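You operate a simulated robot arm through the tools that you are given. There is no shell and no other tool. Be economical: measure what you need, move in short steps, check, and stop when the job is done.

Carry out the task below with a simulated robot arm. There is one attempt and no reset: what you move stays moved.

TASK
Put things in order on the long table. At the end: the white paintbrush stands on top of the black block; the blue book from the long table stands where the green pack stood; the green pack stands where the purple tape roll stood; the purple tape roll is in the grey bucket; the black basin stopper stands where the blue book stood; whatever was shut is shut again. Leave all else as you found it, and nothing knocked over.
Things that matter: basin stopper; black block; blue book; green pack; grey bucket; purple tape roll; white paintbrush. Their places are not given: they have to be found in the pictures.

The check looks at the end state, three seconds after you hand in, the way a careful person would. Anything else that was tipped, shoved, dropped, spilled or broken makes it a failure. A push-on lid holds only when it is set on centred and level and pressed home; a screw cap is set on level and turned clockwise until tight.

THE ROBOT
A 5-joint arm with a two-finger parallel gripper, fixed in place. Base frame: the origin is at the foot of the arm, x ahead of it, y to its left, z up; the work surface is at about z = 0. Lengths are in m, angles in degrees, forces in N, time in s.
With the tool pointing down near the work surface it reaches from about 0.26 to 0.68 m from the base axis. Its first joint turns from -66.0 to 66.0 degrees. The tool tilts only in the upright plane through the base axis and itself; it spins freely about its own axis. Payload 2.9 kg.
Tool frame: the origin (TCP) lies between the finger pads and is the grasp point; the fingertips stand 0.03 m ahead of it; z points along the fingers, y is the line along which they close. The gripper opens to 0.11 m. The fingers are 0.02 m wide and 0.01 m thick; the gripper's body (0.048 by 0.112 m) begins 0.055 m behind the TCP.
Orientation is that of the tool frame in the base frame, as a unit quaternion [x, y, z, w]. With the fingers straight down and closing along the base's y, the tool's x points along the base's -x, its y along +y and its z along -z.

THE INTERFACE
- The arm moves only by the tool drive_tool. Its argument "steps" is a list of rows, each a list of 7 numbers: the turn, a rotation vector about the tool's x, y, z in degrees, then the shift along the tool's x, y, z in m, then the opening, from 0 (shut) to 1 (fully open). In form: [[wx, wy, wz, x, y, z, grip], ...]. A call has 1 to 12 rows; each row is the pose to reach, as a shift and turn from the pose commanded when the call began, along the tool's axes at that moment. Each row takes 0.2 s and may step no farther than 0.05 m and 8.6 degrees from the row before; otherwise, or with a gripper value out of range, the whole call is refused. A pose out of reach is approached as far as the arm can. The call stops where the force on the tool passes 40 N (or 10 N more than at its start, if that is more) or the arm is blocked; 0.2 s more then pass. Each finger travels about 0.108 m/s and halts on what it meets, pressing with about 22 N; the grip force reading is that of the motor and also rises with nothing between the fingers. The clock runs only during rows and for 0.2 s after the last one: add rows that repeat a pose to give the fingers time. It gives the time, the measured TCP pose, the force on the tool (base axes), the opening and the grip force at its end, in the units of the frame above (readings bear some noise), with the torque about the TCP (base axes, N m) and any sound that the robot's microphone picked up.
- Cameras (640 x 400 px; columns grow to the right, rows downward): "scene" is fixed at [0.0338, -0.4518, 0.6088]; the picture's right is [0.76, -0.65, 0.00], its down [-0.42, -0.49, -0.77] and it looks along [0.50, 0.58, -0.64] (base axes); focal length 255 px, centre (320, 200). "wrist" rides on the gripper at [0.072, 0.017, -0.103] in the tool frame; the picture's right is [-0.23, 0.97, 0.00], its down [-0.76, -0.18, -0.62] and it looks along [-0.61, -0.14, 0.78] (tool axes); focal length 222 px, centre (320, 200).
- snapshot(camera): a new picture of that camera. The clock stands still meanwhile.
- locate(camera, pixels): for up to 12 pixels [column, row] of the newest picture of that camera ("zoom" is the newest enlarged one), the place [x, y, z] in the base frame of the surface seen there, good to about 0.002 m, but the place of the scene camera against the robot may be out by one fixed shift of up to 0.018 m in any direction. The clock stands still meanwhile.
- close_up(camera, box): a new picture of the part [left, top, right, bottom] of that camera's present view, enlarged. The clock stands still meanwhile.
- job_done(): hands the job in; it is judged then, once.

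Keep the steps short. Do not move on a guess: measure, check each grasp and each placing, and mend mistakes. In all there are 80 turns and 34 pictures (those below and enlarged ones count). Leave the gripper open and the arm clear of the work at the hand-in unless told otherwise, and finish with a single line.

The tools are called after "Emit:" as a command line: name --pt "numbers of a row" for each row, then --argument value for the rest, lists and objects as JSON in quotes. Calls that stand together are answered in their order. drive_tool: Moves the arm, as the interface text tells. Its arguments: {"type":"object","properties":{"steps":{"type":"array","items":{"type":"array","items":{"type":"number"}}}},"required":["steps"]} The other tools are called the same way: snapshot (camera) takes a picture; locate (camera, pixels) gives the place of the surface under pixels of a picture; close_up (camera, box) takes an enlarged picture of a part of a camera's view; job_done () hands the job in.

At the start:

```text
t: 0.0
ee_pos: [0.3996, -0.0492, 0.3856]
ee_rot: [-0.001, 1.0, 0.0, 0.0]
force: [0.5, 1.1, 0.1]
wrist_torque: [0.01, 0.0, -0.03]
opening: 0.1101
gripper_force: 0.1
```

scene: 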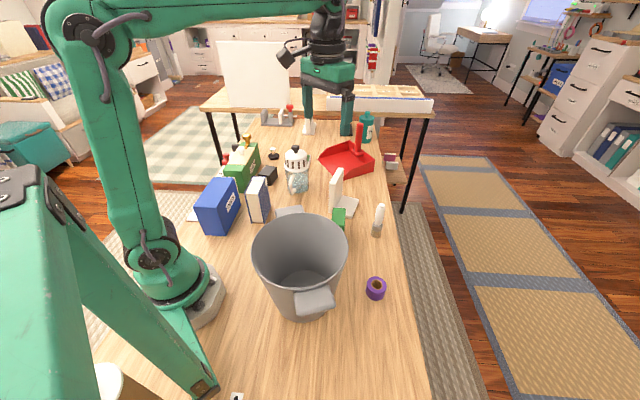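
wrist: 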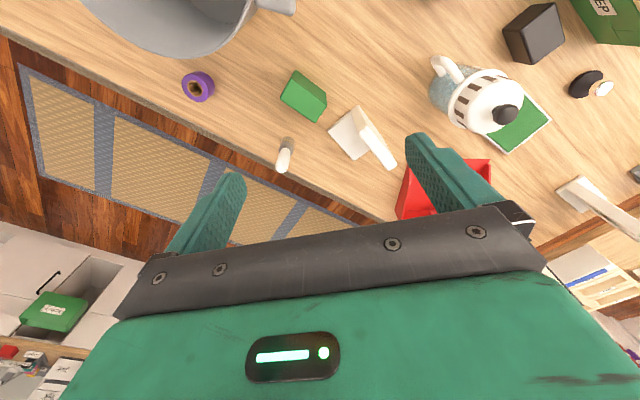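

I see the bucket at (300,265), the tape at (376,288), the green pack near (339,217), a blue box and a blue/white book near (218,205)/(258,200), and a black block near (268,175). I'll enlarge the picture to identify them.

Emit:
close_up --camera "scene" --box '[180, 90, 420, 240]'

Emit:
close_up --camera "scene" --box '[170, 170, 410, 320]'

```text
2.67 times, centred on (300, 165) of scene
```

zoom: 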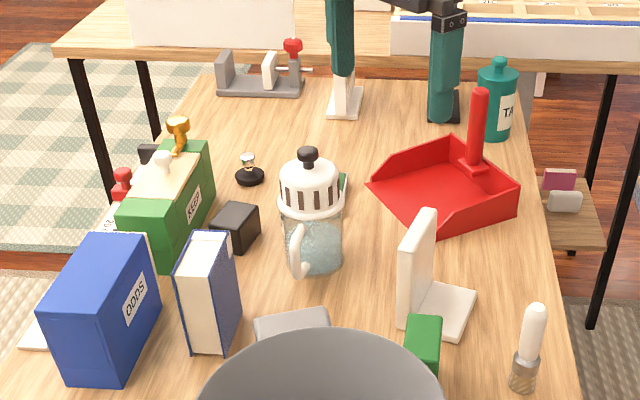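

```text
2.67 times, centred on (290, 245) of scene
```

zoom: 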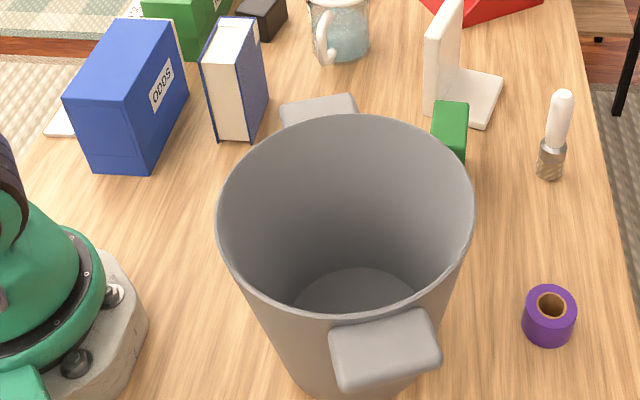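

Objects identified. Next I'll measure them in the wrist and scene pictures and compare the two for the scene shift.

Emit:
locate --camera "wrist" --pixels '[[198, 85], [294, 72], [326, 98], [315, 121], [282, 97], [287, 143], [281, 168], [508, 33], [550, 5], [566, 45], [585, 83], [602, 88]]'

Emit:
snapshot --camera "scene"

```text
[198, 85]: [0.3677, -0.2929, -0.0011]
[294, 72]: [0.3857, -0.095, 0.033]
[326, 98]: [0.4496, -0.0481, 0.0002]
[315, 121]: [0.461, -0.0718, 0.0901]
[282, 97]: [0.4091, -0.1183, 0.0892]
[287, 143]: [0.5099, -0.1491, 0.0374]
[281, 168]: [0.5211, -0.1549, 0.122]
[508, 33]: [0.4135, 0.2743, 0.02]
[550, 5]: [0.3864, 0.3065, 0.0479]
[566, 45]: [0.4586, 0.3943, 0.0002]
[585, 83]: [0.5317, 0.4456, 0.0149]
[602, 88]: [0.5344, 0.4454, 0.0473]
```

```text
29 pictures are left
```

scene: 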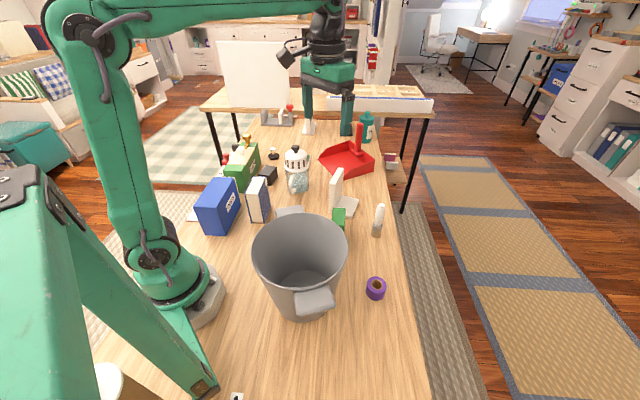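

Now the scene zoom: book, pack, bucket rim, tape and brush.

Emit:
locate --camera "zoom" --pixels '[[203, 64], [221, 19], [258, 19], [243, 63], [217, 136], [250, 137], [266, 98], [437, 104], [466, 105], [464, 131], [434, 130], [562, 94]]'

Emit:
locate --camera "zoom" --pixels '[[222, 200], [470, 205], [350, 118], [330, 322], [526, 300], [573, 300], [550, 290], [550, 322], [549, 176], [355, 300], [320, 100], [385, 345]]'

```text
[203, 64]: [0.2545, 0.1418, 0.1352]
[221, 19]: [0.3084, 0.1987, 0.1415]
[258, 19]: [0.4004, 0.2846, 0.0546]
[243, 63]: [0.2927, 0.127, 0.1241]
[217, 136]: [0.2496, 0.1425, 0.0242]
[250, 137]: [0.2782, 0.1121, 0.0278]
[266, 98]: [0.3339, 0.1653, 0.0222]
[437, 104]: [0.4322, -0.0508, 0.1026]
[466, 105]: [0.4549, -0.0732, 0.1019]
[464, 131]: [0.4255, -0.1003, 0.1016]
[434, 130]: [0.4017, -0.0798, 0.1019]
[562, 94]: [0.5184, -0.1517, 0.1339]
```

```text
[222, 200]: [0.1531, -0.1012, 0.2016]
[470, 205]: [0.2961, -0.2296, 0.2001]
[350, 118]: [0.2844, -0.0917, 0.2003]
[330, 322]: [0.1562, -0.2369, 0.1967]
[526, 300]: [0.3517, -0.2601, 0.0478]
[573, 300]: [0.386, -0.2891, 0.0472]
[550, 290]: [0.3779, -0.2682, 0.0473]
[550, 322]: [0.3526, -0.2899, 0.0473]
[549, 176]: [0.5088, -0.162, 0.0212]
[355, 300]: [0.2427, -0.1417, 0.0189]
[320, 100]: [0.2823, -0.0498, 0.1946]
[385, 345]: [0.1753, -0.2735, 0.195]
```

The scene camera reads about 12 mm too high. I'll enlarge the wrist view, which has no such shift, to get exact positions.

Emit:
close_up --camera "wrist" --box '[170, 55, 410, 205]'

```text
2.67 times, centred on (290, 130) of wrist
```

zoom: 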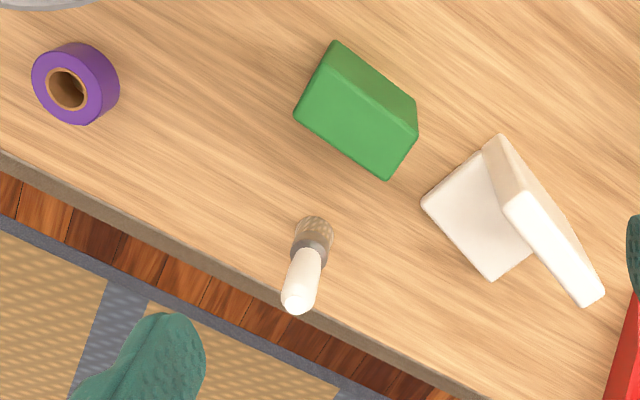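

Emit:
locate --camera "zoom" --pixels '[[327, 75], [412, 131], [384, 175], [299, 109], [336, 42], [417, 112], [38, 85], [78, 120], [56, 55], [90, 90], [297, 300], [318, 222]]'

Emit:
locate --camera "zoom" --pixels '[[298, 280], [302, 240], [330, 235], [424, 203], [492, 278], [498, 137], [50, 70], [80, 105], [584, 303], [530, 250], [488, 160], [340, 140]]'

```text
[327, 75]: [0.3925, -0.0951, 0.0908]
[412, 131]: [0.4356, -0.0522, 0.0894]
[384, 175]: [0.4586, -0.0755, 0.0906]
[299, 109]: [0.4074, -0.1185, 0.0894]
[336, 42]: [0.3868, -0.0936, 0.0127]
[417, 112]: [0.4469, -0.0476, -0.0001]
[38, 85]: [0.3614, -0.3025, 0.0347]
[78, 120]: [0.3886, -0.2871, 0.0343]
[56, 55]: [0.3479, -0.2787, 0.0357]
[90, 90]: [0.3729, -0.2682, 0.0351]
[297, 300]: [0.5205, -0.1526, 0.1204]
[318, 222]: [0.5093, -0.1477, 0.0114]
```

```text
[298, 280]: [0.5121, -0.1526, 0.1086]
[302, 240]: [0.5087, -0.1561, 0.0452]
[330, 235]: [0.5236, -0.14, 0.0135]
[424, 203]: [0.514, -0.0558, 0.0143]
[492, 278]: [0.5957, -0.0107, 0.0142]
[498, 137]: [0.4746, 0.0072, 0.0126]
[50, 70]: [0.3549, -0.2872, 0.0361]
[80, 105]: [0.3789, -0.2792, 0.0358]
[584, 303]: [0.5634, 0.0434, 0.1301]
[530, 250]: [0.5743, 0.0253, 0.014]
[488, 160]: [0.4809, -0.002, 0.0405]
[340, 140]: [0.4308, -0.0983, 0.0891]
```

Pack centre is about (0.424,-0.085), 0.03×0.066 m, 0.09 tall. Tape centre is about (0.3695,-0.283), 0.035 tall. I'll check where the table edge is, then move above the tape at z 0.20, yawed 50° so the camera stays clear of the bucket.

Emit:
locate --camera "zoom" --pixels '[[5, 148], [120, 208], [400, 352]]'

Emit:
drive_tool --pt "0 0 -8.3 0.005 -0.039 0.014 0.75" --pt "0 0 -16.6 0.01 -0.078 0.0285 0.75" --pt "0 0 -25 0.015 -0.117 0.043 0.75" --pt "0 0 -33.3 0.02 -0.156 0.057 0.75" --pt "0 0 -41.6 0.025 -0.195 0.071 0.75" --pt "0 0 -50 0.03 -0.2338 0.0856 0.75" --pt "0 0 -50 0.03 -0.2338 0.1356 0.75" --pt "0 0 -50 0.03 -0.2338 0.1856 0.75"

Emit:
snapshot --camera "wrist"

```text
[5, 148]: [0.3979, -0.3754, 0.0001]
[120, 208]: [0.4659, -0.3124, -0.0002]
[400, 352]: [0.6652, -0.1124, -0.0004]
```

```text
t: 1.8
ee_pos: [0.3703, -0.2854, 0.2011]
ee_rot: [-0.423, 0.906, -0.001, 0.001]
force: [0.3, 0.0, 0.2]
wrist_torque: [-0.03, 0.0, 0.0]
opening: 0.0825
gripper_force: 0.0
```

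```text
27 pictures are left
```

wrist: 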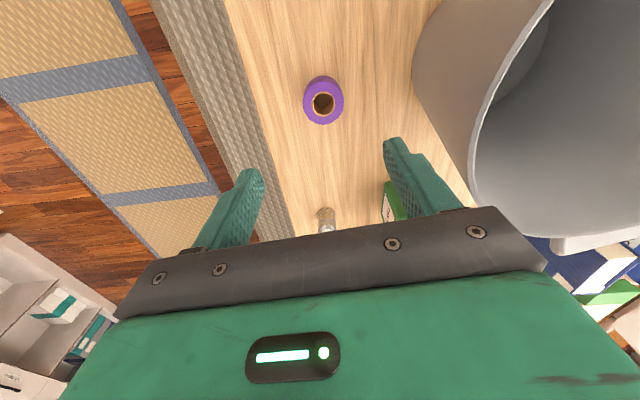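

Emit:
locate --camera "wrist" --pixels '[[305, 105], [342, 101], [323, 123], [322, 83], [322, 112], [313, 99], [333, 99]]'

```text
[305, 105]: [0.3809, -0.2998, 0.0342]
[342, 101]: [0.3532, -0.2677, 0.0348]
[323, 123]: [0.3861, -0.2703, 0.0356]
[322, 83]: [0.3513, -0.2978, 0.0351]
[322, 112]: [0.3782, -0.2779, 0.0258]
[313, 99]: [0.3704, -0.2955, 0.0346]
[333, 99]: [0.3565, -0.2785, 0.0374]
```

Tape centre is (0.368,-0.284). I'll descend to z 0.037 and close.

Emit:
drive_tool --pt "0 0 0 0 0.003 0.045 0.75" --pt "0 0 0 0 0.003 0.09 0.75" --pt "0 0 0 0 0.003 0.13 0.75" --pt "0 0 0 0 0.003 0.163 0.75" --pt "0 0 0 0 0.003 0.163 0.75" --pt "0 0 0 0 0.003 0.163 0.3" --pt "0 0 0 0 0.003 0.163 0.3" --pt "0 0 0 0 0.003 0.163 0.3"

```text
t: 3.6
ee_pos: [0.3663, -0.281, 0.0359]
ee_rot: [-0.423, 0.906, 0.0, 0.0]
force: [0.4, 0.5, 0.3]
wrist_torque: [0.02, 0.0, -0.01]
opening: 0.0465
gripper_force: 22.4
```

Grasped (opening 0.0465). I'll lift to z≈0.28 and look at the bucket.

Emit:
drive_tool --pt "0 0 0 0 0 -0.04 0.3" --pt "0 0 0 0 0 -0.085 0.3" --pt "0 0 0 0 0 -0.13 0.3" --pt "0 0 0 0 0 -0.175 0.3" --pt "0 0 0 0 0 -0.22 0.3" --pt "0 0 0 0 0 -0.25 0.3"

Emit:
snapshot --camera "wrist"

```text
t: 5.0
ee_pos: [0.3663, -0.2826, 0.2887]
ee_rot: [-0.423, 0.906, 0.0, 0.0]
force: [-0.2, 0.1, 0.0]
wrist_torque: [0.04, -0.03, -0.04]
opening: 0.0328
gripper_force: 0.1
```

```text
26 pictures are left
```

wrist: 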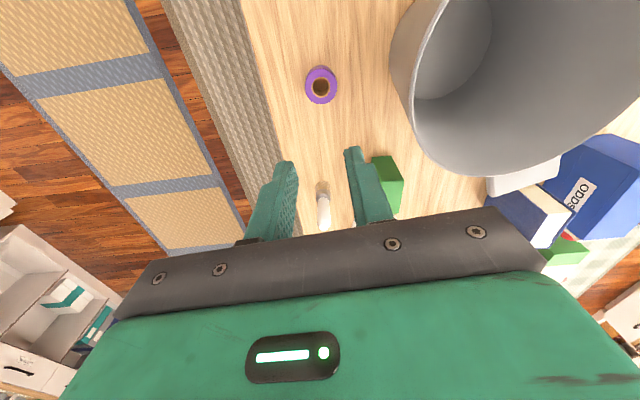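

The tape slipped and is still standing at (321,85). I'll remeasure it for a firmer grip.

Emit:
locate --camera "wrist" --pixels '[[307, 88], [336, 86], [322, 102], [321, 70], [321, 94], [410, 100], [445, 20], [480, 168], [600, 150], [440, 150]]'

Emit:
close_up --camera "wrist" --box '[272, 50, 368, 110]'

```text
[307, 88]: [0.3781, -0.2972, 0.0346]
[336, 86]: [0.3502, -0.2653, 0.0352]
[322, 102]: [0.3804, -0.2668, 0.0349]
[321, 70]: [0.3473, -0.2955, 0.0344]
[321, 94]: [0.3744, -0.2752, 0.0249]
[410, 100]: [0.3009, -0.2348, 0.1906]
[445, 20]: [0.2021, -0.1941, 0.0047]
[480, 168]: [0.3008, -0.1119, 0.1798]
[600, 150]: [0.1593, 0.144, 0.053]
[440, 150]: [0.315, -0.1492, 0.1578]
```

```text
6.67 times, centred on (320, 80) of wrist
```

zoom: 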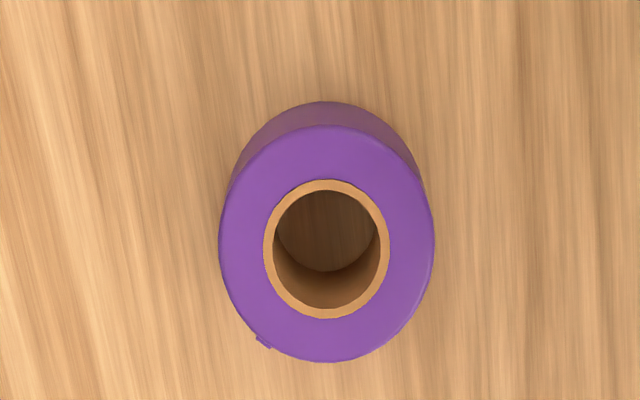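

Emit:
locate --camera "zoom" --pixels '[[222, 245], [430, 245], [326, 130], [326, 357], [262, 250], [390, 250], [326, 182], [326, 316]]'

```text
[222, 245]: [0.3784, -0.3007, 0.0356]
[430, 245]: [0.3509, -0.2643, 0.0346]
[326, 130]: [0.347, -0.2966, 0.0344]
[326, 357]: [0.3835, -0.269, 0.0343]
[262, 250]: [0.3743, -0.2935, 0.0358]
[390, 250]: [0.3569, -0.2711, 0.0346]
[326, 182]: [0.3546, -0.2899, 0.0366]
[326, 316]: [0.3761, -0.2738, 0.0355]
```

The tape is centred at (0.365,-0.283), diameter 0.0456. I'll go in about 4 mm lower with the full closing command, then lift slowly by 2 cm to test.

Emit:
drive_tool --pt "0 0 0 0.0027 0.0007 0.05 0.75" --pt "0 0 0 0.0027 0.0007 0.1 0.75" --pt "0 0 0 0.0027 0.0007 0.15 0.75" --pt "0 0 0 0.0027 0.0007 0.195 0.75" --pt "0 0 0 0.0027 0.0007 0.235 0.75" --pt "0 0 0 0.0027 0.0007 0.2545 0.75" --pt "0 0 0 0.0027 0.0007 0.2545 0.4" --pt "0 0 0 0.0027 0.0007 0.2545 0.0" --pt "0 0 0 0.0027 0.0007 0.2545 0.0" --pt "0 0 0 0.0027 0.0007 0.2545 0.0" --pt "0 0 0 0.0027 0.0007 0.248 0.0" --pt "0 0 0 0.0027 0.0007 0.238 0.0"

```text
t: 7.6
ee_pos: [0.3643, -0.2858, 0.0503]
ee_rot: [-0.423, 0.906, 0.001, -0.001]
force: [-0.3, -0.6, -0.5]
wrist_torque: [0.0, -0.01, 0.03]
opening: 0.0462
gripper_force: 22.0
```

Still held after 1.7 cm. I'll lift slowly and check.

Emit:
drive_tool --pt "0 0 0 0 0 -0.015 0" --pt "0 0 0 0 0 -0.035 0" --pt "0 0 0 0 0 -0.055 0" --pt "0 0 0 0 0 -0.08 0" --pt "0 0 0 0 0 -0.11 0" --pt "0 0 0 0 0 -0.14 0" --pt "0 0 0 0 0 -0.17 0" --pt "0 0 0 0 0 -0.2 0" --pt "0 0 0 0 0 -0.225 0" --pt "0 0 0 0 0 -0.24 0"

Emit:
snapshot --camera "wrist"

```text
t: 9.8
ee_pos: [0.3643, -0.2834, 0.2896]
ee_rot: [-0.422, 0.906, 0.0, 0.0]
force: [-0.5, 0.2, -0.7]
wrist_torque: [0.01, 0.0, 0.0]
opening: 0.0464
gripper_force: 21.9
```

```text
24 pictures are left
```

wrist: 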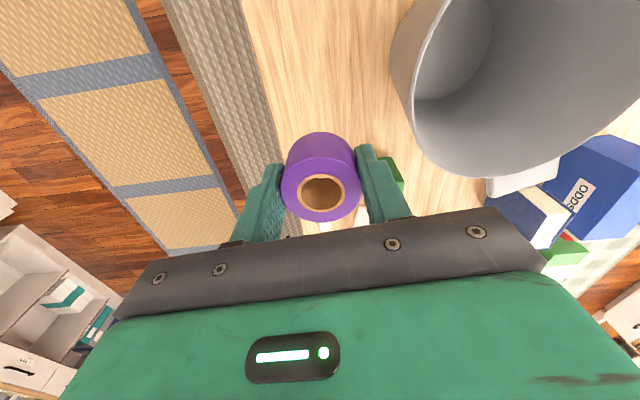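

Held. Next I'll move 0.18 m along tool y to the bucket centre (0.226,-0.167) at z 0.29.

Emit:
drive_tool --pt "0 0 0 0 0.03 0 0" --pt "0 0 0 0 0.06 0 0" --pt "0 0 0 0 0.09 0 0" --pt "0 0 0 0 0.12 0 0" --pt "0 0 0 0 0.15 0 0" --pt "0 0 0 0 0.18 0 0" --pt "0 0 0 0 0.18 0 0"

Emit:
snapshot --camera "wrist"

```text
t: 11.4
ee_pos: [0.2279, -0.1673, 0.2889]
ee_rot: [-0.422, 0.906, 0.0, 0.001]
force: [1.2, -0.4, -0.5]
wrist_torque: [-0.05, -0.03, -0.03]
opening: 0.046
gripper_force: 21.8
```

```text
23 pictures are left
```

wrist: 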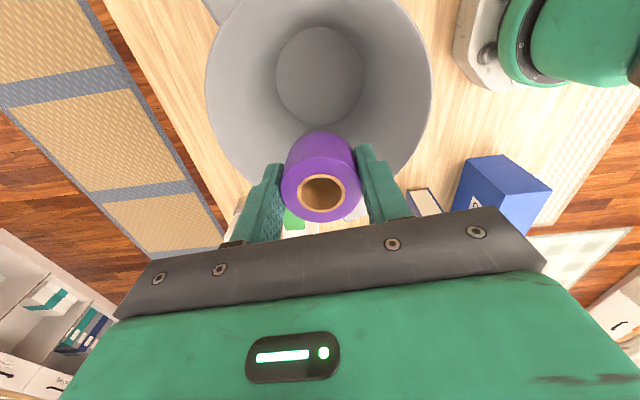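

Emit:
locate --camera "wrist" --pixels '[[320, 75], [277, 75], [363, 75], [207, 80], [430, 85], [245, 10], [395, 10]]'

```text
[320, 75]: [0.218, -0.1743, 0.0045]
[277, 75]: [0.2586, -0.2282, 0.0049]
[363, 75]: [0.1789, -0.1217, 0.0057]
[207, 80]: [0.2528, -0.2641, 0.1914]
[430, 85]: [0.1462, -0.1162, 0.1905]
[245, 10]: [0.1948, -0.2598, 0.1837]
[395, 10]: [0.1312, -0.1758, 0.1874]
```

Bucket centre ≈ (0.228,-0.169), and the TCP is over it. I'll lower to z≈0.065, open to ~0.062, then rise again.

Emit:
drive_tool --pt "0 0 0 0 -0.002 0.045 0" --pt "0 0 0 0 -0.002 0.09 0" --pt "0 0 0 0 -0.002 0.13 0" --pt "0 0 0 0 -0.002 0.165 0" --pt "0 0 0 0 -0.002 0.195 0" --pt "0 0 0 0 -0.002 0.222 0" --pt "0 0 0 0 -0.002 0.222 0"

```text
t: 13.0
ee_pos: [0.227, -0.1693, 0.0656]
ee_rot: [-0.423, 0.906, 0.0, 0.0]
force: [1.1, 0.7, 0.3]
wrist_torque: [-0.14, 0.14, 0.0]
opening: 0.0464
gripper_force: 21.8
```

No contact. I'll go a little lower, release, and rise.

Emit:
drive_tool --pt "0 0 0 0 0 0.014 0" --pt "0 0 0 0 0 0.014 0.55" --pt "0 0 0 0 0 0.014 0.55" --pt "0 0 0 0 0 0 0.55" --pt "0 0 0 0 0 -0.045 0.55" --pt "0 0 0 0 0 -0.09 0.55" --pt "0 0 0 0 0 -0.135 0.55" --pt "0 0 0 0 0 -0.18 0.55" --pt "0 0 0 0 0 -0.225 0.55" --pt "0 0 0 0 0 -0.25 0.55"

Emit:
snapshot --camera "wrist"

```text
t: 15.2
ee_pos: [0.2275, -0.1724, 0.3185]
ee_rot: [-0.423, 0.906, 0.0, 0.001]
force: [-0.2, -0.5, -0.6]
wrist_torque: [0.01, 0.0, -0.03]
opening: 0.0605
gripper_force: 0.0
```

```text
22 pictures are left
```

wrist: 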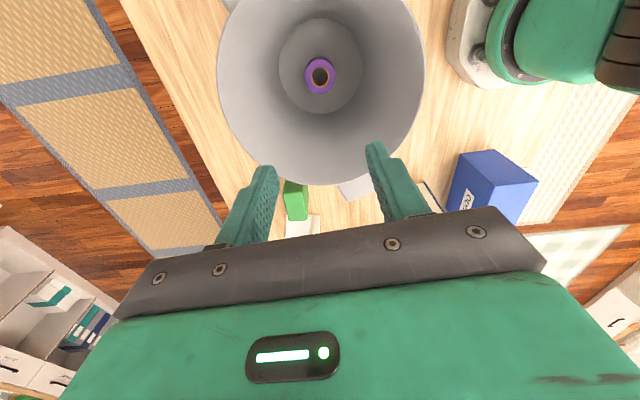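

The tape stands in the bucket. Next, the pack: move over (0.4235,-0.0853), yaw back 5° so the fingers close across its narrow side, and descend to z≈0.15 for a check.

Emit:
drive_tool --pt "0 0 1 -0.0385 -0.0188 0 0.65" --pt "0 0 2 -0.077 -0.0376 0 0.65" --pt "0 0 3 -0.1156 -0.0564 0 0.65" --pt "0 0 4 -0.154 -0.0752 0 0.65" --pt "0 0 5 -0.1926 -0.094 0 0.65" --pt "0 0 5 -0.1926 -0.094 0.045 0.65" --pt "0 0 5 -0.1926 -0.094 0.09 0.65" --pt "0 0 5 -0.1926 -0.094 0.135 0.65" --pt "0 0 5 -0.1926 -0.094 0.16 0.65"

Emit:
snapshot --camera "wrist"

```text
t: 17.2
ee_pos: [0.423, -0.082, 0.158]
ee_rot: [-0.383, 0.924, 0.001, 0.0]
force: [-0.4, 0.4, 0.3]
wrist_torque: [0.02, 0.02, 0.01]
opening: 0.0714
gripper_force: 0.1
```

```text
21 pictures are left
```

wrist: 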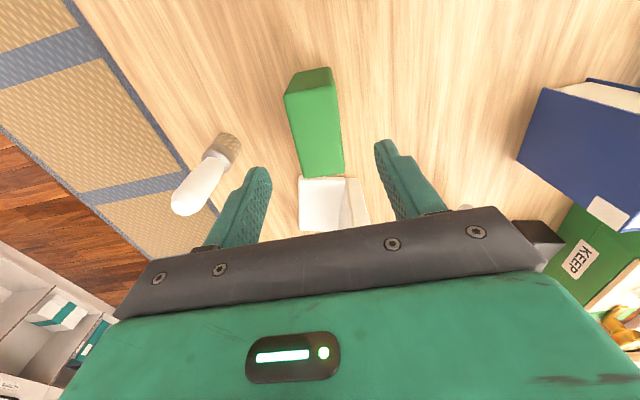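

Emit:
locate --camera "wrist" --pixels '[[288, 95], [332, 87], [343, 174], [305, 174], [547, 90], [519, 152], [588, 81], [602, 228], [635, 95]]'

```text
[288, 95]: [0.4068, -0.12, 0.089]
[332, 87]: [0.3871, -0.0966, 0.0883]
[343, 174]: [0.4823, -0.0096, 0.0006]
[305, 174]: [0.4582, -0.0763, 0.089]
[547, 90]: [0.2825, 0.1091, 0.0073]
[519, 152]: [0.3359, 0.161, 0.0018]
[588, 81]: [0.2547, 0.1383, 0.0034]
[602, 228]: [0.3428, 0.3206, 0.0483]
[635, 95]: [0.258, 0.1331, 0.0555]
```

Pack centre ≈ (0.423,-0.086), long axis about 42°. I'll descend to z 0.055 with a small yaw trim, close fully, and lift slowly a little.

Emit:
drive_tool --pt "0 0 1.5 0.001 -0.001 0.035 0.65" --pt "0 0 3 0.001 -0.001 0.07 0.65" --pt "0 0 3 0.001 -0.001 0.103 0.65" --pt "0 0 3 0.001 -0.001 0.103 0.4" --pt "0 0 3 0.001 -0.001 0.103 0" --pt "0 0 3 0.001 -0.001 0.103 0" --pt "0 0 3 0.001 -0.001 0.103 0" --pt "0 0 3 0.001 -0.001 0.098 0" --pt "0 0 3 0.001 -0.001 0.088 0" --pt "0 0 3 0.001 -0.001 0.073 0"

```text
t: 19.4
ee_pos: [0.4232, -0.0839, 0.0864]
ee_rot: [-0.359, 0.933, 0.0, 0.0]
force: [-0.9, 0.5, -0.9]
wrist_torque: [0.0, -0.01, -0.01]
opening: 0.0395
gripper_force: 22.0
```

Held (0.0395). I'll lift to ~0.19 and carry it to the tape's old place (0.368,-0.284).

Emit:
drive_tool --pt "0 0 0 0 0 -0.025 0" --pt "0 0 0 0 0 -0.06 0" --pt "0 0 0 0 0 -0.1 0" --pt "0 0 0 0.029 -0.0186 -0.1 0" --pt "0 0 0 0.058 -0.0373 -0.1 0" --pt "0 0 0 0.0873 -0.0559 -0.1 0" --pt "0 0 0 0.1164 -0.0745 -0.1 0" --pt "0 0 0 0.1456 -0.0932 -0.1 0" --pt "0 0 0 0.1747 -0.1118 -0.1 0" --pt "0 0 0 0.1747 -0.1118 -0.1 0"

Emit:
snapshot --camera "wrist"

```text
t: 21.6
ee_pos: [0.3703, -0.2846, 0.1839]
ee_rot: [-0.36, 0.933, 0.0, -0.001]
force: [0.0, -0.9, -1.3]
wrist_torque: [0.0, 0.04, 0.01]
opening: 0.0395
gripper_force: 21.9
```

```text
20 pictures are left
```

wrist: 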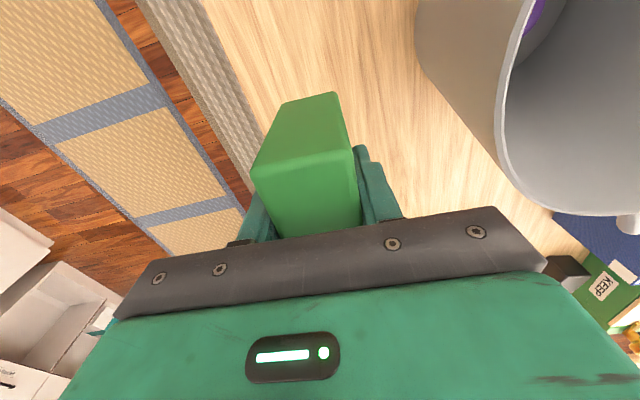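

Held straight. I'll descend 0.13 (back to grasp height), open gently, and rise.

Emit:
drive_tool --pt "0 0 0 -0.001 0 0.04 0" --pt "0 0 0 -0.001 0 0.08 0" --pt "0 0 0 -0.001 0 0.11 0" --pt "0 0 0 -0.001 0 0.123 0" --pt "0 0 0 -0.001 0 0.1295 0" --pt "0 0 0 -0.001 0 0.1295 0" --pt "0 0 0 -0.001 0 0.1295 0.42" --pt "0 0 0 -0.001 0 0.1295 0.65" --pt "0 0 0 -0.001 0 0.1295 0.65" --pt "0 0 0 -0.001 0 0.095 0.65" --pt "0 0 0 -0.001 0 0.05 0.65" --pt "0 0 0 -0.001 0 0.01 0.65"

Emit:
snapshot --camera "wrist"

```text
t: 24.2
ee_pos: [0.3702, -0.2846, 0.1764]
ee_rot: [-0.359, 0.933, -0.001, -0.001]
force: [-0.4, -0.4, -0.9]
wrist_torque: [0.01, -0.01, -0.03]
opening: 0.0715
gripper_force: 0.2
```

```text
19 pictures are left
```

wrist: 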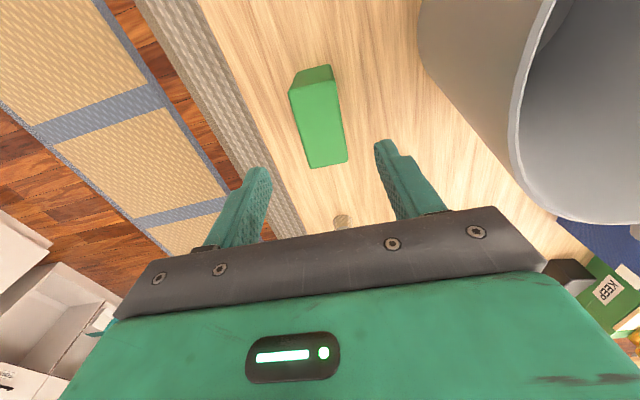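

Pack stands in place. Next, the book: lift to z≈0.316 and travel over (0.295,0.150).

Emit:
drive_tool --pt "0 0 0 0 0 -0.047 0.7" --pt "0 0 0 0 0 -0.094 0.7" --pt "0 0 0 0 0 -0.14 0.7" --pt "0 0 -1 -0.0261 0.0415 -0.14 0.7" --pt "0 0 -2 -0.0522 0.0829 -0.14 0.7" --pt "0 0 -2 -0.0783 0.1244 -0.14 0.7" --pt "0 0 -2 -0.1044 0.1659 -0.14 0.7" --pt "0 0 -2 -0.1304 0.2073 -0.14 0.7" --pt "0 0 -2 -0.1565 0.2488 -0.14 0.7" --pt "0 0 -2 -0.1826 0.2903 -0.14 0.7" --pt "0 0 -2 -0.2087 0.3317 -0.14 0.7" --pt "0 0 -2 -0.2348 0.3732 -0.14 0.7"

Emit:
snapshot --camera "wrist"

```text
t: 26.8
ee_pos: [0.2948, 0.1537, 0.3151]
ee_rot: [-0.375, 0.927, 0.0, 0.0]
force: [-0.2, -0.4, -0.1]
wrist_torque: [0.01, -0.04, 0.01]
opening: 0.0772
gripper_force: 0.0
```

```text
18 pictures are left
```

wrist: 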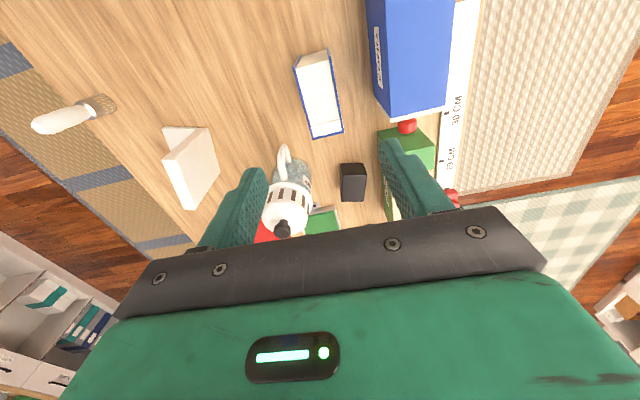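

Emit:
locate --camera "wrist" --pixels '[[297, 68], [327, 57], [340, 128], [314, 135], [319, 95], [375, 60], [380, 108], [342, 170], [364, 170], [363, 198], [344, 196], [353, 167]]'

Emit:
close_up --camera "wrist" --box '[260, 40, 420, 140]'

```text
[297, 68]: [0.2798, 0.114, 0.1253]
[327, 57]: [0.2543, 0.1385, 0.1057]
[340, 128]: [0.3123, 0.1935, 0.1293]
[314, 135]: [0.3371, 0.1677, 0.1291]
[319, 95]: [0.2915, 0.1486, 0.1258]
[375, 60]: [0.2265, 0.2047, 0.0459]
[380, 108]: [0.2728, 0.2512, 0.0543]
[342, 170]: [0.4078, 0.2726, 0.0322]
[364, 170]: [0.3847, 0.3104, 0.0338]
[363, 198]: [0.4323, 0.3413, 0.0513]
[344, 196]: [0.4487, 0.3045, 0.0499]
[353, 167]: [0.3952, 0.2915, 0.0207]
```

```text
4.00 times, centred on (340, 90) of wrist
```

zoom: 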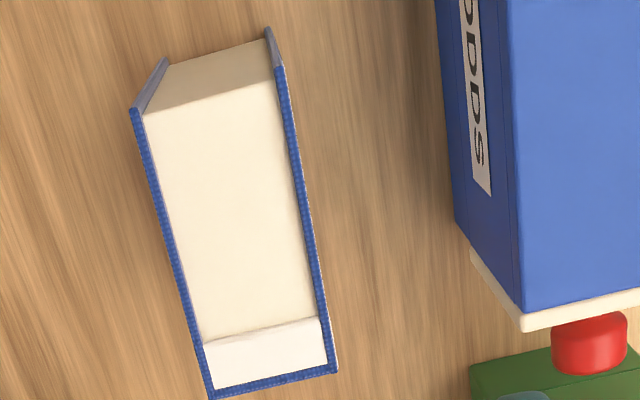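

Book top is at 0.129, centred at (0.2955,0.1525), and the gap to the ODDS box is 6.7 cm. I'll descend to z 0.088, close and lift slowly a little.

Emit:
drive_tool --pt "0 0 0 0 -0.0015 0.05 0.7" --pt "0 0 0 0 -0.0015 0.1 0.7" --pt "0 0 0 0 -0.0015 0.15 0.7" --pt "0 0 0 0 -0.0015 0.195 0.7" --pt "0 0 0 0 -0.0015 0.227 0.7" --pt "0 0 0 0 -0.0015 0.227 0.5" --pt "0 0 0 0 -0.0015 0.227 0" --pt "0 0 0 0 -0.0015 0.227 0" --pt "0 0 0 0 -0.0015 0.227 0" --pt "0 0 0 0 -0.0015 0.222 0" --pt "0 0 0 0 -0.0015 0.212 0" --pt "0 0 0 0 -0.0015 0.197 0"

```text
t: 29.4
ee_pos: [0.2954, 0.1519, 0.1192]
ee_rot: [-0.375, 0.927, 0.0, 0.0]
force: [0.4, 1.3, -3.6]
wrist_torque: [-0.01, -0.01, 0.01]
opening: 0.0449
gripper_force: 21.7
```

Held (about 0.36 kg). I'll lift to z≈0.33 and carry it over to the pack's old place (0.4235,-0.0853).

Emit:
drive_tool --pt "0 0 0 0 0 -0.03 0" --pt "0 0 0 0 0 -0.07 0" --pt "0 0 0 0 0 -0.115 0" --pt "0 0 0 0 0 -0.165 0" --pt "0 0 0 0 0 -0.21 0" --pt "0 0 0 0.0121 -0.0433 -0.21 0" --pt "0 0 0 0.0243 -0.0866 -0.21 0" --pt "0 0 0 0.0364 -0.1298 -0.21 0" --pt "0 0 0 0.0486 -0.1731 -0.21 0" --pt "0 0 0 0.0607 -0.2164 -0.21 0" --pt "0 0 0 0.0729 -0.2597 -0.21 0" --pt "0 0 0 0.0729 -0.2597 -0.21 0"

Emit:
snapshot --camera "wrist"

```text
t: 32.0
ee_pos: [0.4224, -0.0846, 0.3272]
ee_rot: [-0.376, 0.927, 0.0, 0.0]
force: [-0.6, -0.3, -3.8]
wrist_torque: [-0.01, -0.02, 0.01]
opening: 0.045
gripper_force: 21.9
```

```text
16 pictures are left
```

wrist: 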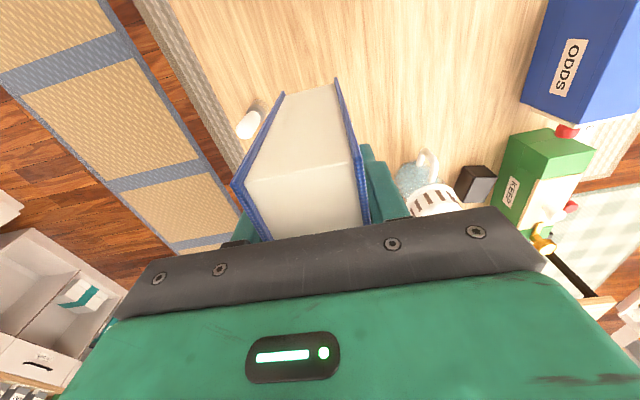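

Held straight. I'll descend 0.2395, open, and rise.

Emit:
drive_tool --pt "0 0 0 0 0 0.05 0" --pt "0 0 0 0 0 0.1 0" --pt "0 0 0 0 0 0.145 0" --pt "0 0 0 0 0 0.185 0" --pt "0 0 0 0 0 0.215 0" --pt "0 0 0 0 0 0.232 0" --pt "0 0 0 0 0 0.2395 0" --pt "0 0 0 0 0 0.2395 0" --pt "0 0 0 0 0 0.2395 0.5" --pt "0 0 0 0 0 0.2395 0.65" --pt "0 0 0 0 0 0.2395 0.65" --pt "0 0 0 0 0 0.215 0.65"

```text
t: 34.6
ee_pos: [0.426, -0.0882, 0.1121]
ee_rot: [-0.374, 0.927, -0.001, 0.001]
force: [-0.2, 0.0, -0.4]
wrist_torque: [-0.03, 0.01, -0.01]
opening: 0.0714
gripper_force: 0.0
```

Released. I'll rise and travel to (0.43,0.34,0.32) to look at the stopper and block.

Emit:
drive_tool --pt "0 0 0 0 0 -0.048 0.65" --pt "0 0 0 0 0 -0.097 0.65" --pt "0 0 0 0 0 -0.145 0.65" --pt "0 0 0 -0.0333 0.0339 -0.152 0.65" --pt "0 0 0 -0.0667 0.0678 -0.159 0.65" --pt "0 0 0 -0.1 0.1017 -0.166 0.65" --pt "0 0 0 -0.1333 0.1356 -0.173 0.65" --pt "0 0 0 -0.1667 0.1694 -0.18 0.65" --pt "0 0 0 -0.2 0.2033 -0.187 0.65" --pt "0 0 0 -0.2333 0.2372 -0.194 0.65" --pt "0 0 0 -0.2667 0.2711 -0.2 0.65" --pt "0 0 0 -0.3 0.305 -0.206 0.65"

Emit:
snapshot --camera "wrist"

Emit:
snapshot --camera "scene"

```text
t: 37.2
ee_pos: [0.428, 0.3421, 0.3198]
ee_rot: [-0.375, 0.927, -0.001, 0.0]
force: [0.2, 0.2, 0.0]
wrist_torque: [-0.02, -0.03, -0.01]
opening: 0.0715
gripper_force: 0.2
```

```text
15 pictures are left
```

wrist: 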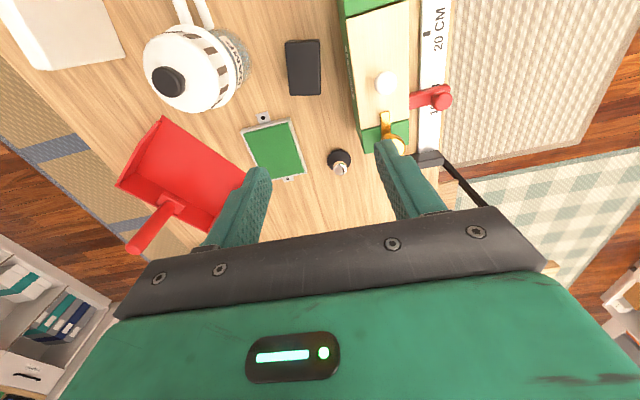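

```text
14 pictures are left
```

scene: 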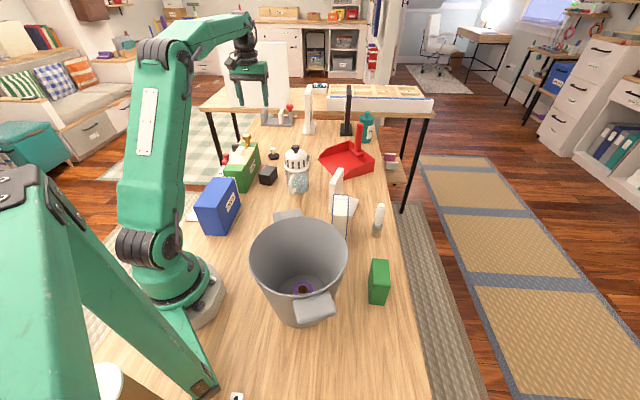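

Book, pack and tape are all in place. I'll zoom on the stopper at about (339,162).

Emit:
close_up --camera "wrist" --box '[272, 130, 400, 210]'

Emit:
locate --camera "wrist" --pixels '[[330, 158], [350, 159], [339, 152], [341, 169], [287, 42], [319, 42], [320, 93], [290, 92], [304, 68], [350, 100], [375, 145], [300, 175]]'

```text
5.00 times, centred on (336, 170) of wrist
```

zoom: 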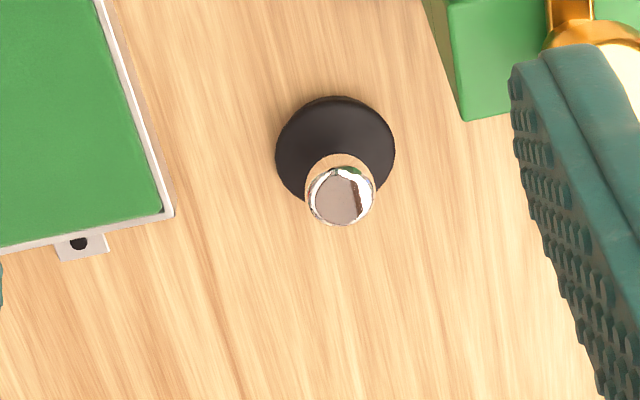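

```text
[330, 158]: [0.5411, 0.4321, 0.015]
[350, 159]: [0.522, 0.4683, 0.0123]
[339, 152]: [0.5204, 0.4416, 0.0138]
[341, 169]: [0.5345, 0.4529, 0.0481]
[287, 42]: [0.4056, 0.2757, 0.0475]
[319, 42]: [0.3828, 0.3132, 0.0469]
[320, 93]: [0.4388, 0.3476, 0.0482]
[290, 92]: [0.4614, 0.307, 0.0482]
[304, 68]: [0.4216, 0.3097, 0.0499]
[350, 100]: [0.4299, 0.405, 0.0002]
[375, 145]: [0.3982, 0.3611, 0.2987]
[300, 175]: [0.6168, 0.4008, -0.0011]
```

Emit:
locate --camera "zoom" --pixels '[[279, 150], [392, 150], [336, 100], [340, 200], [315, 200], [368, 200], [338, 160], [465, 112], [450, 60], [170, 210], [340, 218], [336, 140]]'

```text
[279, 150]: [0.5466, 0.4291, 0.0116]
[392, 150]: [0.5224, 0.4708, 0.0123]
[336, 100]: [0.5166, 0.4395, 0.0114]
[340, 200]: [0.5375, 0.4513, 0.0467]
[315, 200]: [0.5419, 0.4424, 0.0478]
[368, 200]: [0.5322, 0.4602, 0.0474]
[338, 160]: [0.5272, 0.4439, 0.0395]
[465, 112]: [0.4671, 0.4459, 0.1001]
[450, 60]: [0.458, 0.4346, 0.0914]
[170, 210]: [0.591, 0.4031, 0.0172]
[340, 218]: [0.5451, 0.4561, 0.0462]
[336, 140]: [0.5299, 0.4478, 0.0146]
```

The stopper knob top is at (0.537,0.451,0.047), r≈0.70, so I must tilt the tool outward. First I'll check the heights of the crate's knobs and lever near the approach.

Emit:
locate --camera "wrist" --pixels '[[386, 82], [384, 122], [396, 142], [440, 97], [370, 60], [362, 120], [350, 30], [400, 60], [169, 82], [200, 60]]'

Emit:
close_up --camera "scene" --box '[180, 90, 340, 190]'

```text
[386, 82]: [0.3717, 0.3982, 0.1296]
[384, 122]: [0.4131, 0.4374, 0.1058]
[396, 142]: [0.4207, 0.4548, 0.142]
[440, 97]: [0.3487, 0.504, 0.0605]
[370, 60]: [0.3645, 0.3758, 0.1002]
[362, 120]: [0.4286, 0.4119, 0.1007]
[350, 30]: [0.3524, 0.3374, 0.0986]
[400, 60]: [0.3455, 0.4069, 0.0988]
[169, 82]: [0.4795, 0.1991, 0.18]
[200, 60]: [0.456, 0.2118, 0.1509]
```

```text
4.00 times, centred on (260, 140) of scene
```

zoom: 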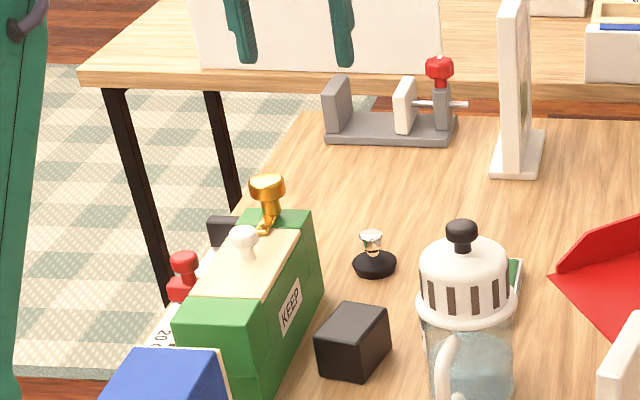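

Clear of the crate (0.10 m high; yellow knob 0.14 m at (0.42,0.46)). I'll move above the stopper at z≈0.22 while tilting 12° outward with yaw 40°, then go down to 0.13.

Emit:
drive_tool --pt "0.08 -2.4 0.8 -0.0306 0.0006 0.02 0.5" --pt "0.17 -4.8 1.6 -0.0612 0.0012 0.04 0.5" --pt "0.25 -7.2 2.4 -0.0919 0.0018 0.06 0.5" --pt "0.34 -9.6 3.2 -0.1225 0.0024 0.08 0.5" --pt "0.42 -12 4 -0.1531 0.003 0.1 0.5" --pt "0.42 -12 4 -0.1531 0.003 0.145 0.5" --pt "0.42 -12 4 -0.1531 0.003 0.19 0.5" --pt "0.42 -12 4 -0.1531 0.003 0.19 0.5"

Emit:
snapshot --camera "wrist"

```text
t: 39.0
ee_pos: [0.5384, 0.4502, 0.1298]
ee_rot: [-0.341, 0.934, 0.036, 0.098]
force: [0.1, 0.7, 0.6]
wrist_torque: [0.0, -0.02, -0.01]
opening: 0.0553
gripper_force: 0.0
out of reach, approached as far as the arm can: row 5
```

```text
11 pictures are left
```

wrist: 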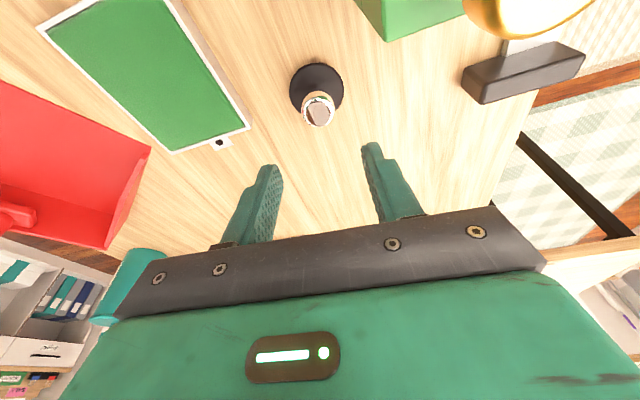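

Emit:
locate --camera "wrist" --pixels '[[318, 112], [303, 112], [333, 112], [318, 124], [291, 90], [343, 90], [317, 64], [318, 100]]'

```text
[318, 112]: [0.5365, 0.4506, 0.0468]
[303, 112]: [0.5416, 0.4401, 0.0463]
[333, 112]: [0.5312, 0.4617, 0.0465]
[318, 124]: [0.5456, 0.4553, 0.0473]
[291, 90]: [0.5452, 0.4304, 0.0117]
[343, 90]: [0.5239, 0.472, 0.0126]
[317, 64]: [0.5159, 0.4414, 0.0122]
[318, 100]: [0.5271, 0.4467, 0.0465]
```

Knob at (0.5365,0.4508). I'll lower vertically to TCP z≈0.047 (tips just above the rubber base) and close.

Emit:
drive_tool --pt "0 0 0 0.0065 0.0015 0.027 0.5" --pt "0 0 0 0.0128 0.0015 0.054 0.5" --pt "0 0 0 0.0186 0.0015 0.0815 0.5" --pt "0 0 0 0.0186 0.0015 0.0815 0.5" --pt "0 0 0 0.0186 0.0015 0.0815 0.3" --pt "0 0 0 0.0186 0.0015 0.0815 0" --pt "0 0 0 0.0186 0.0015 0.0815 0" --pt "0 0 0 0.0186 0.0015 0.0815 0"

```text
t: 40.8
ee_pos: [0.5345, 0.4515, 0.0458]
ee_rot: [-0.34, 0.935, 0.035, 0.098]
force: [0.8, 0.4, -0.5]
wrist_torque: [-0.02, -0.01, -0.02]
opening: 0.0271
gripper_force: 21.8
```

Gripped at 0.027. I'll lift slowly by 0.06, then look.

Emit:
drive_tool --pt "0 0 0 -0.0015 0 -0.007 0" --pt "0 0 0 -0.003 0 -0.0147 0" --pt "0 0 0 -0.0052 0 -0.0245 0" --pt "0 0 0 -0.0083 0 -0.039 0" --pt "0 0 0 -0.0125 0 -0.0587 0"

Emit:
snapshot --camera "wrist"

```text
t: 42.0
ee_pos: [0.5334, 0.4483, 0.1064]
ee_rot: [-0.34, 0.935, 0.035, 0.098]
force: [-0.3, 0.8, -0.9]
wrist_torque: [-0.02, 0.05, 0.0]
opening: 0.0269
gripper_force: 22.3
```

```text
10 pictures are left
```

wrist: 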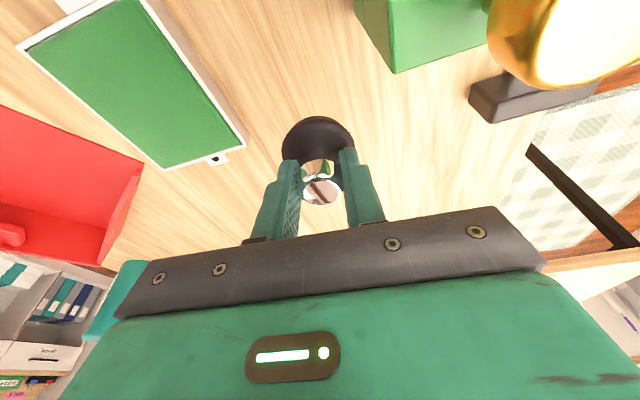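

Held upright. I'll lift to z≈0.26 and carry it to the book's old place (0.2955,0.152), keeping the 12° tilt and turning with the azimuth.

Emit:
drive_tool --pt "0 0 0 -0.008 0 -0.0377 0" --pt "0 0 0 -0.016 0 -0.0753 0" --pt "0 0 0 -0.024 0 -0.113 0" --pt "0 0 0 -0.032 0 -0.1506 0" --pt "0.17 0 0.78 0.0136 -0.0092 -0.1603 0" --pt "0.35 0 1.66 0.0592 -0.0183 -0.17 0" --pt "0.6 0 2.84 0.1048 -0.0275 -0.1797 0" --pt "0.85 0 4.01 0.1504 -0.0366 -0.1894 0" --pt "1.19 0 5.57 0.196 -0.0458 -0.1991 0" --pt "1.56 0 7.34 0.2416 -0.055 -0.2088 0" --pt "2.04 0 9.58 0.2872 -0.0641 -0.2185 0" --pt "2.66 0 12.52 0.3328 -0.0733 -0.2282 0"

Emit:
snapshot --camera "wrist"

```text
t: 44.6
ee_pos: [0.2947, 0.1549, 0.2604]
ee_rot: [-0.235, 0.966, 0.026, 0.101]
force: [-0.3, 0.1, -0.7]
wrist_torque: [0.01, 0.04, 0.0]
opening: 0.0269
gripper_force: 22.3
out of reach, approached as far as the arm can: row 4
```

```text
9 pictures are left
```

wrist: 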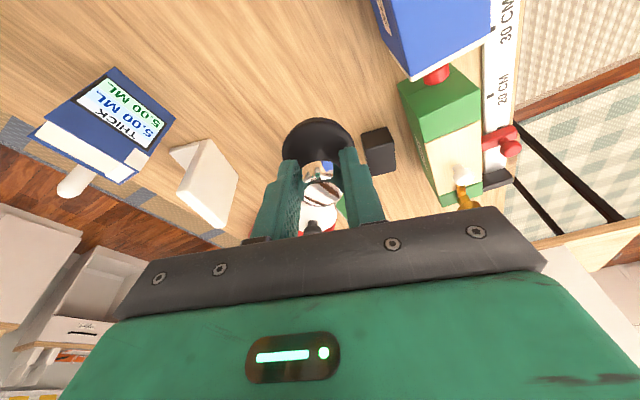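

Held upright at the target. I'll lower 0.2135 vertically, open, then rise vertically.

Emit:
drive_tool --pt "0 0 0 0.0094 -0.0015 0.044 0" --pt "0 0 0 0.0187 -0.0015 0.088 0" --pt "0 0 0 0.0281 -0.0015 0.132 0" --pt "0 0 0 0.0364 -0.0015 0.171 0" --pt "0 0 0 0.0416 -0.0015 0.1955 0" --pt "0 0 0 0.0444 -0.0015 0.2088 0" --pt "0 0 0 0.0444 -0.0015 0.2088 0" --pt "0 0 0 0.0444 -0.0015 0.2088 0.3" --pt "0 0 0 0.0444 -0.0015 0.2088 0.5" --pt "0 0 0 0.0444 -0.0015 0.2088 0.5" --pt "0 0 0 0.0385 -0.0015 0.181 0.5" --pt "0 0 0 0.0291 -0.0015 0.137 0.5"

Emit:
snapshot --camera "wrist"

```text
t: 47.2
ee_pos: [0.2969, 0.1541, 0.1191]
ee_rot: [-0.234, 0.967, 0.024, 0.1]
force: [-0.2, 0.2, 0.2]
wrist_torque: [0.02, 0.02, 0.01]
opening: 0.0552
gripper_force: 0.0
```

```text
8 pictures are left
```

wrist: 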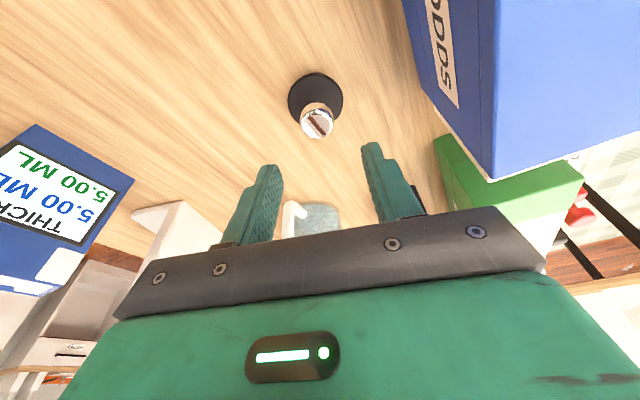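

Stopper stands in place. Next, the brush: rise to z≈0.31, straighten the tool, and move above (0.516,-0.149).

Emit:
drive_tool --pt "0 0 0 -0.01 0 -0.0464 0.5" --pt "0 2 0 -0.02 0 -0.0929 0.5" --pt "0 4 0 -0.03 0 -0.1393 0.5" --pt "0 6 0 -0.0395 0 -0.1858 0.5" --pt "0 8 0 -0.0464 -0.0462 -0.1843 0.5" --pt "0 10 0 -0.0533 -0.0924 -0.1829 0.5" --pt "0 12 0 -0.0601 -0.1386 -0.1814 0.5" --pt "0 12 0 -0.067 -0.1848 -0.18 0.5" --pt "0 12 0 -0.0739 -0.2309 -0.1785 0.5" --pt "0 12 0 -0.0808 -0.2771 -0.177 0.5" --pt "0 12 0 -0.0876 -0.3233 -0.1756 0.5" --pt "0 12 0 -0.0945 -0.3695 -0.1741 0.5"

Emit:
close_up --camera "wrist" --box '[240, 40, 400, 140]'

```text
t: 49.8
ee_pos: [0.5139, -0.1515, 0.3104]
ee_rot: [-0.236, 0.972, 0.0, 0.0]
force: [-0.9, -0.4, 0.0]
wrist_torque: [0.01, 0.02, -0.01]
opening: 0.055
gripper_force: 0.1
```

```text
4.00 times, centred on (320, 90) of wrist
```

zoom: 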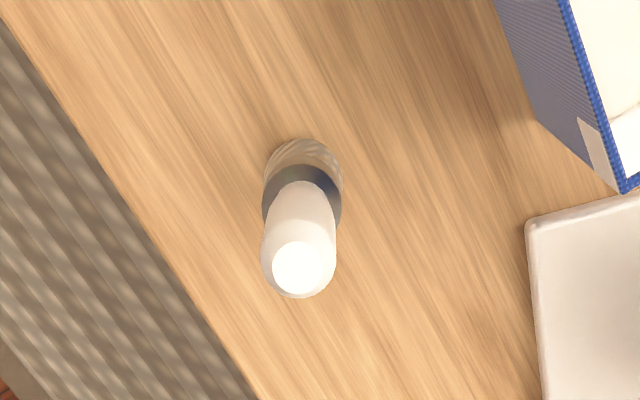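

Emit:
locate --camera "zoom" --pixels '[[300, 268], [263, 255], [334, 255], [300, 296], [264, 215], [342, 210], [303, 142], [266, 170], [340, 165], [303, 172], [300, 200], [624, 190]]'

```text
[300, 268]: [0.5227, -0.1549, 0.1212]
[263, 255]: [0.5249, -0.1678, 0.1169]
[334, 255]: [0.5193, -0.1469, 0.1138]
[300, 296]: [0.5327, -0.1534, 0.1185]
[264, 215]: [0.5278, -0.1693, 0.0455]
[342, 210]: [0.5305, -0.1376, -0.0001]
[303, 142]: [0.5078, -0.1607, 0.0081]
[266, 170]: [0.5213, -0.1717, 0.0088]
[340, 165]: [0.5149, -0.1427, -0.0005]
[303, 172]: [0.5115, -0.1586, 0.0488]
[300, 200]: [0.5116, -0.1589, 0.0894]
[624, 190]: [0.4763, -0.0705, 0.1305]
```

Brush centre ≈ (0.5215,-0.156), handle from z 0.05 to 0.121. I'll descend to z≈0.085, close, and lift slowly.

Emit:
drive_tool --pt "0 0 0 -0.0047 -0.0075 0.045 0.5" --pt "0 0 0 -0.0047 -0.0075 0.09 0.5" --pt "0 0 0 -0.0047 -0.0075 0.135 0.5" --pt "0 0 0 -0.0047 -0.0075 0.18 0.5" --pt "0 0 0 -0.0047 -0.0075 0.2255 0.5" --pt "0 0 0 -0.0047 -0.0075 0.2255 0.3" --pt "0 0 0 -0.0047 -0.0075 0.2255 0" --pt "0 0 0 -0.0047 -0.0075 0.2255 0" --pt "0 0 0 -0.0047 -0.0075 0.2255 0" --pt "0 0 0 -0.0047 -0.0075 0.22 0" --pt "0 0 0 -0.0047 -0.0075 0.21 0" --pt "0 0 0 -0.0047 -0.0075 0.195 0"

Emit:
snapshot --camera "wrist"

```text
t: 52.4
ee_pos: [0.5245, -0.155, 0.1138]
ee_rot: [-0.236, 0.972, 0.0, 0.0]
force: [-0.5, 0.3, -0.6]
wrist_torque: [-0.01, -0.01, -0.01]
opening: 0.0241
gripper_force: 22.2
```

```text
6 pictures are left
```

wrist: 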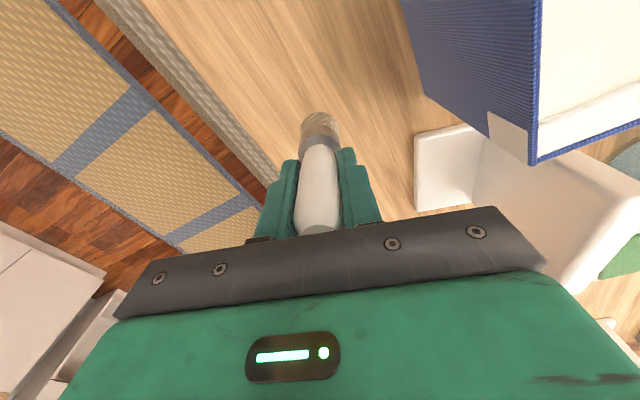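

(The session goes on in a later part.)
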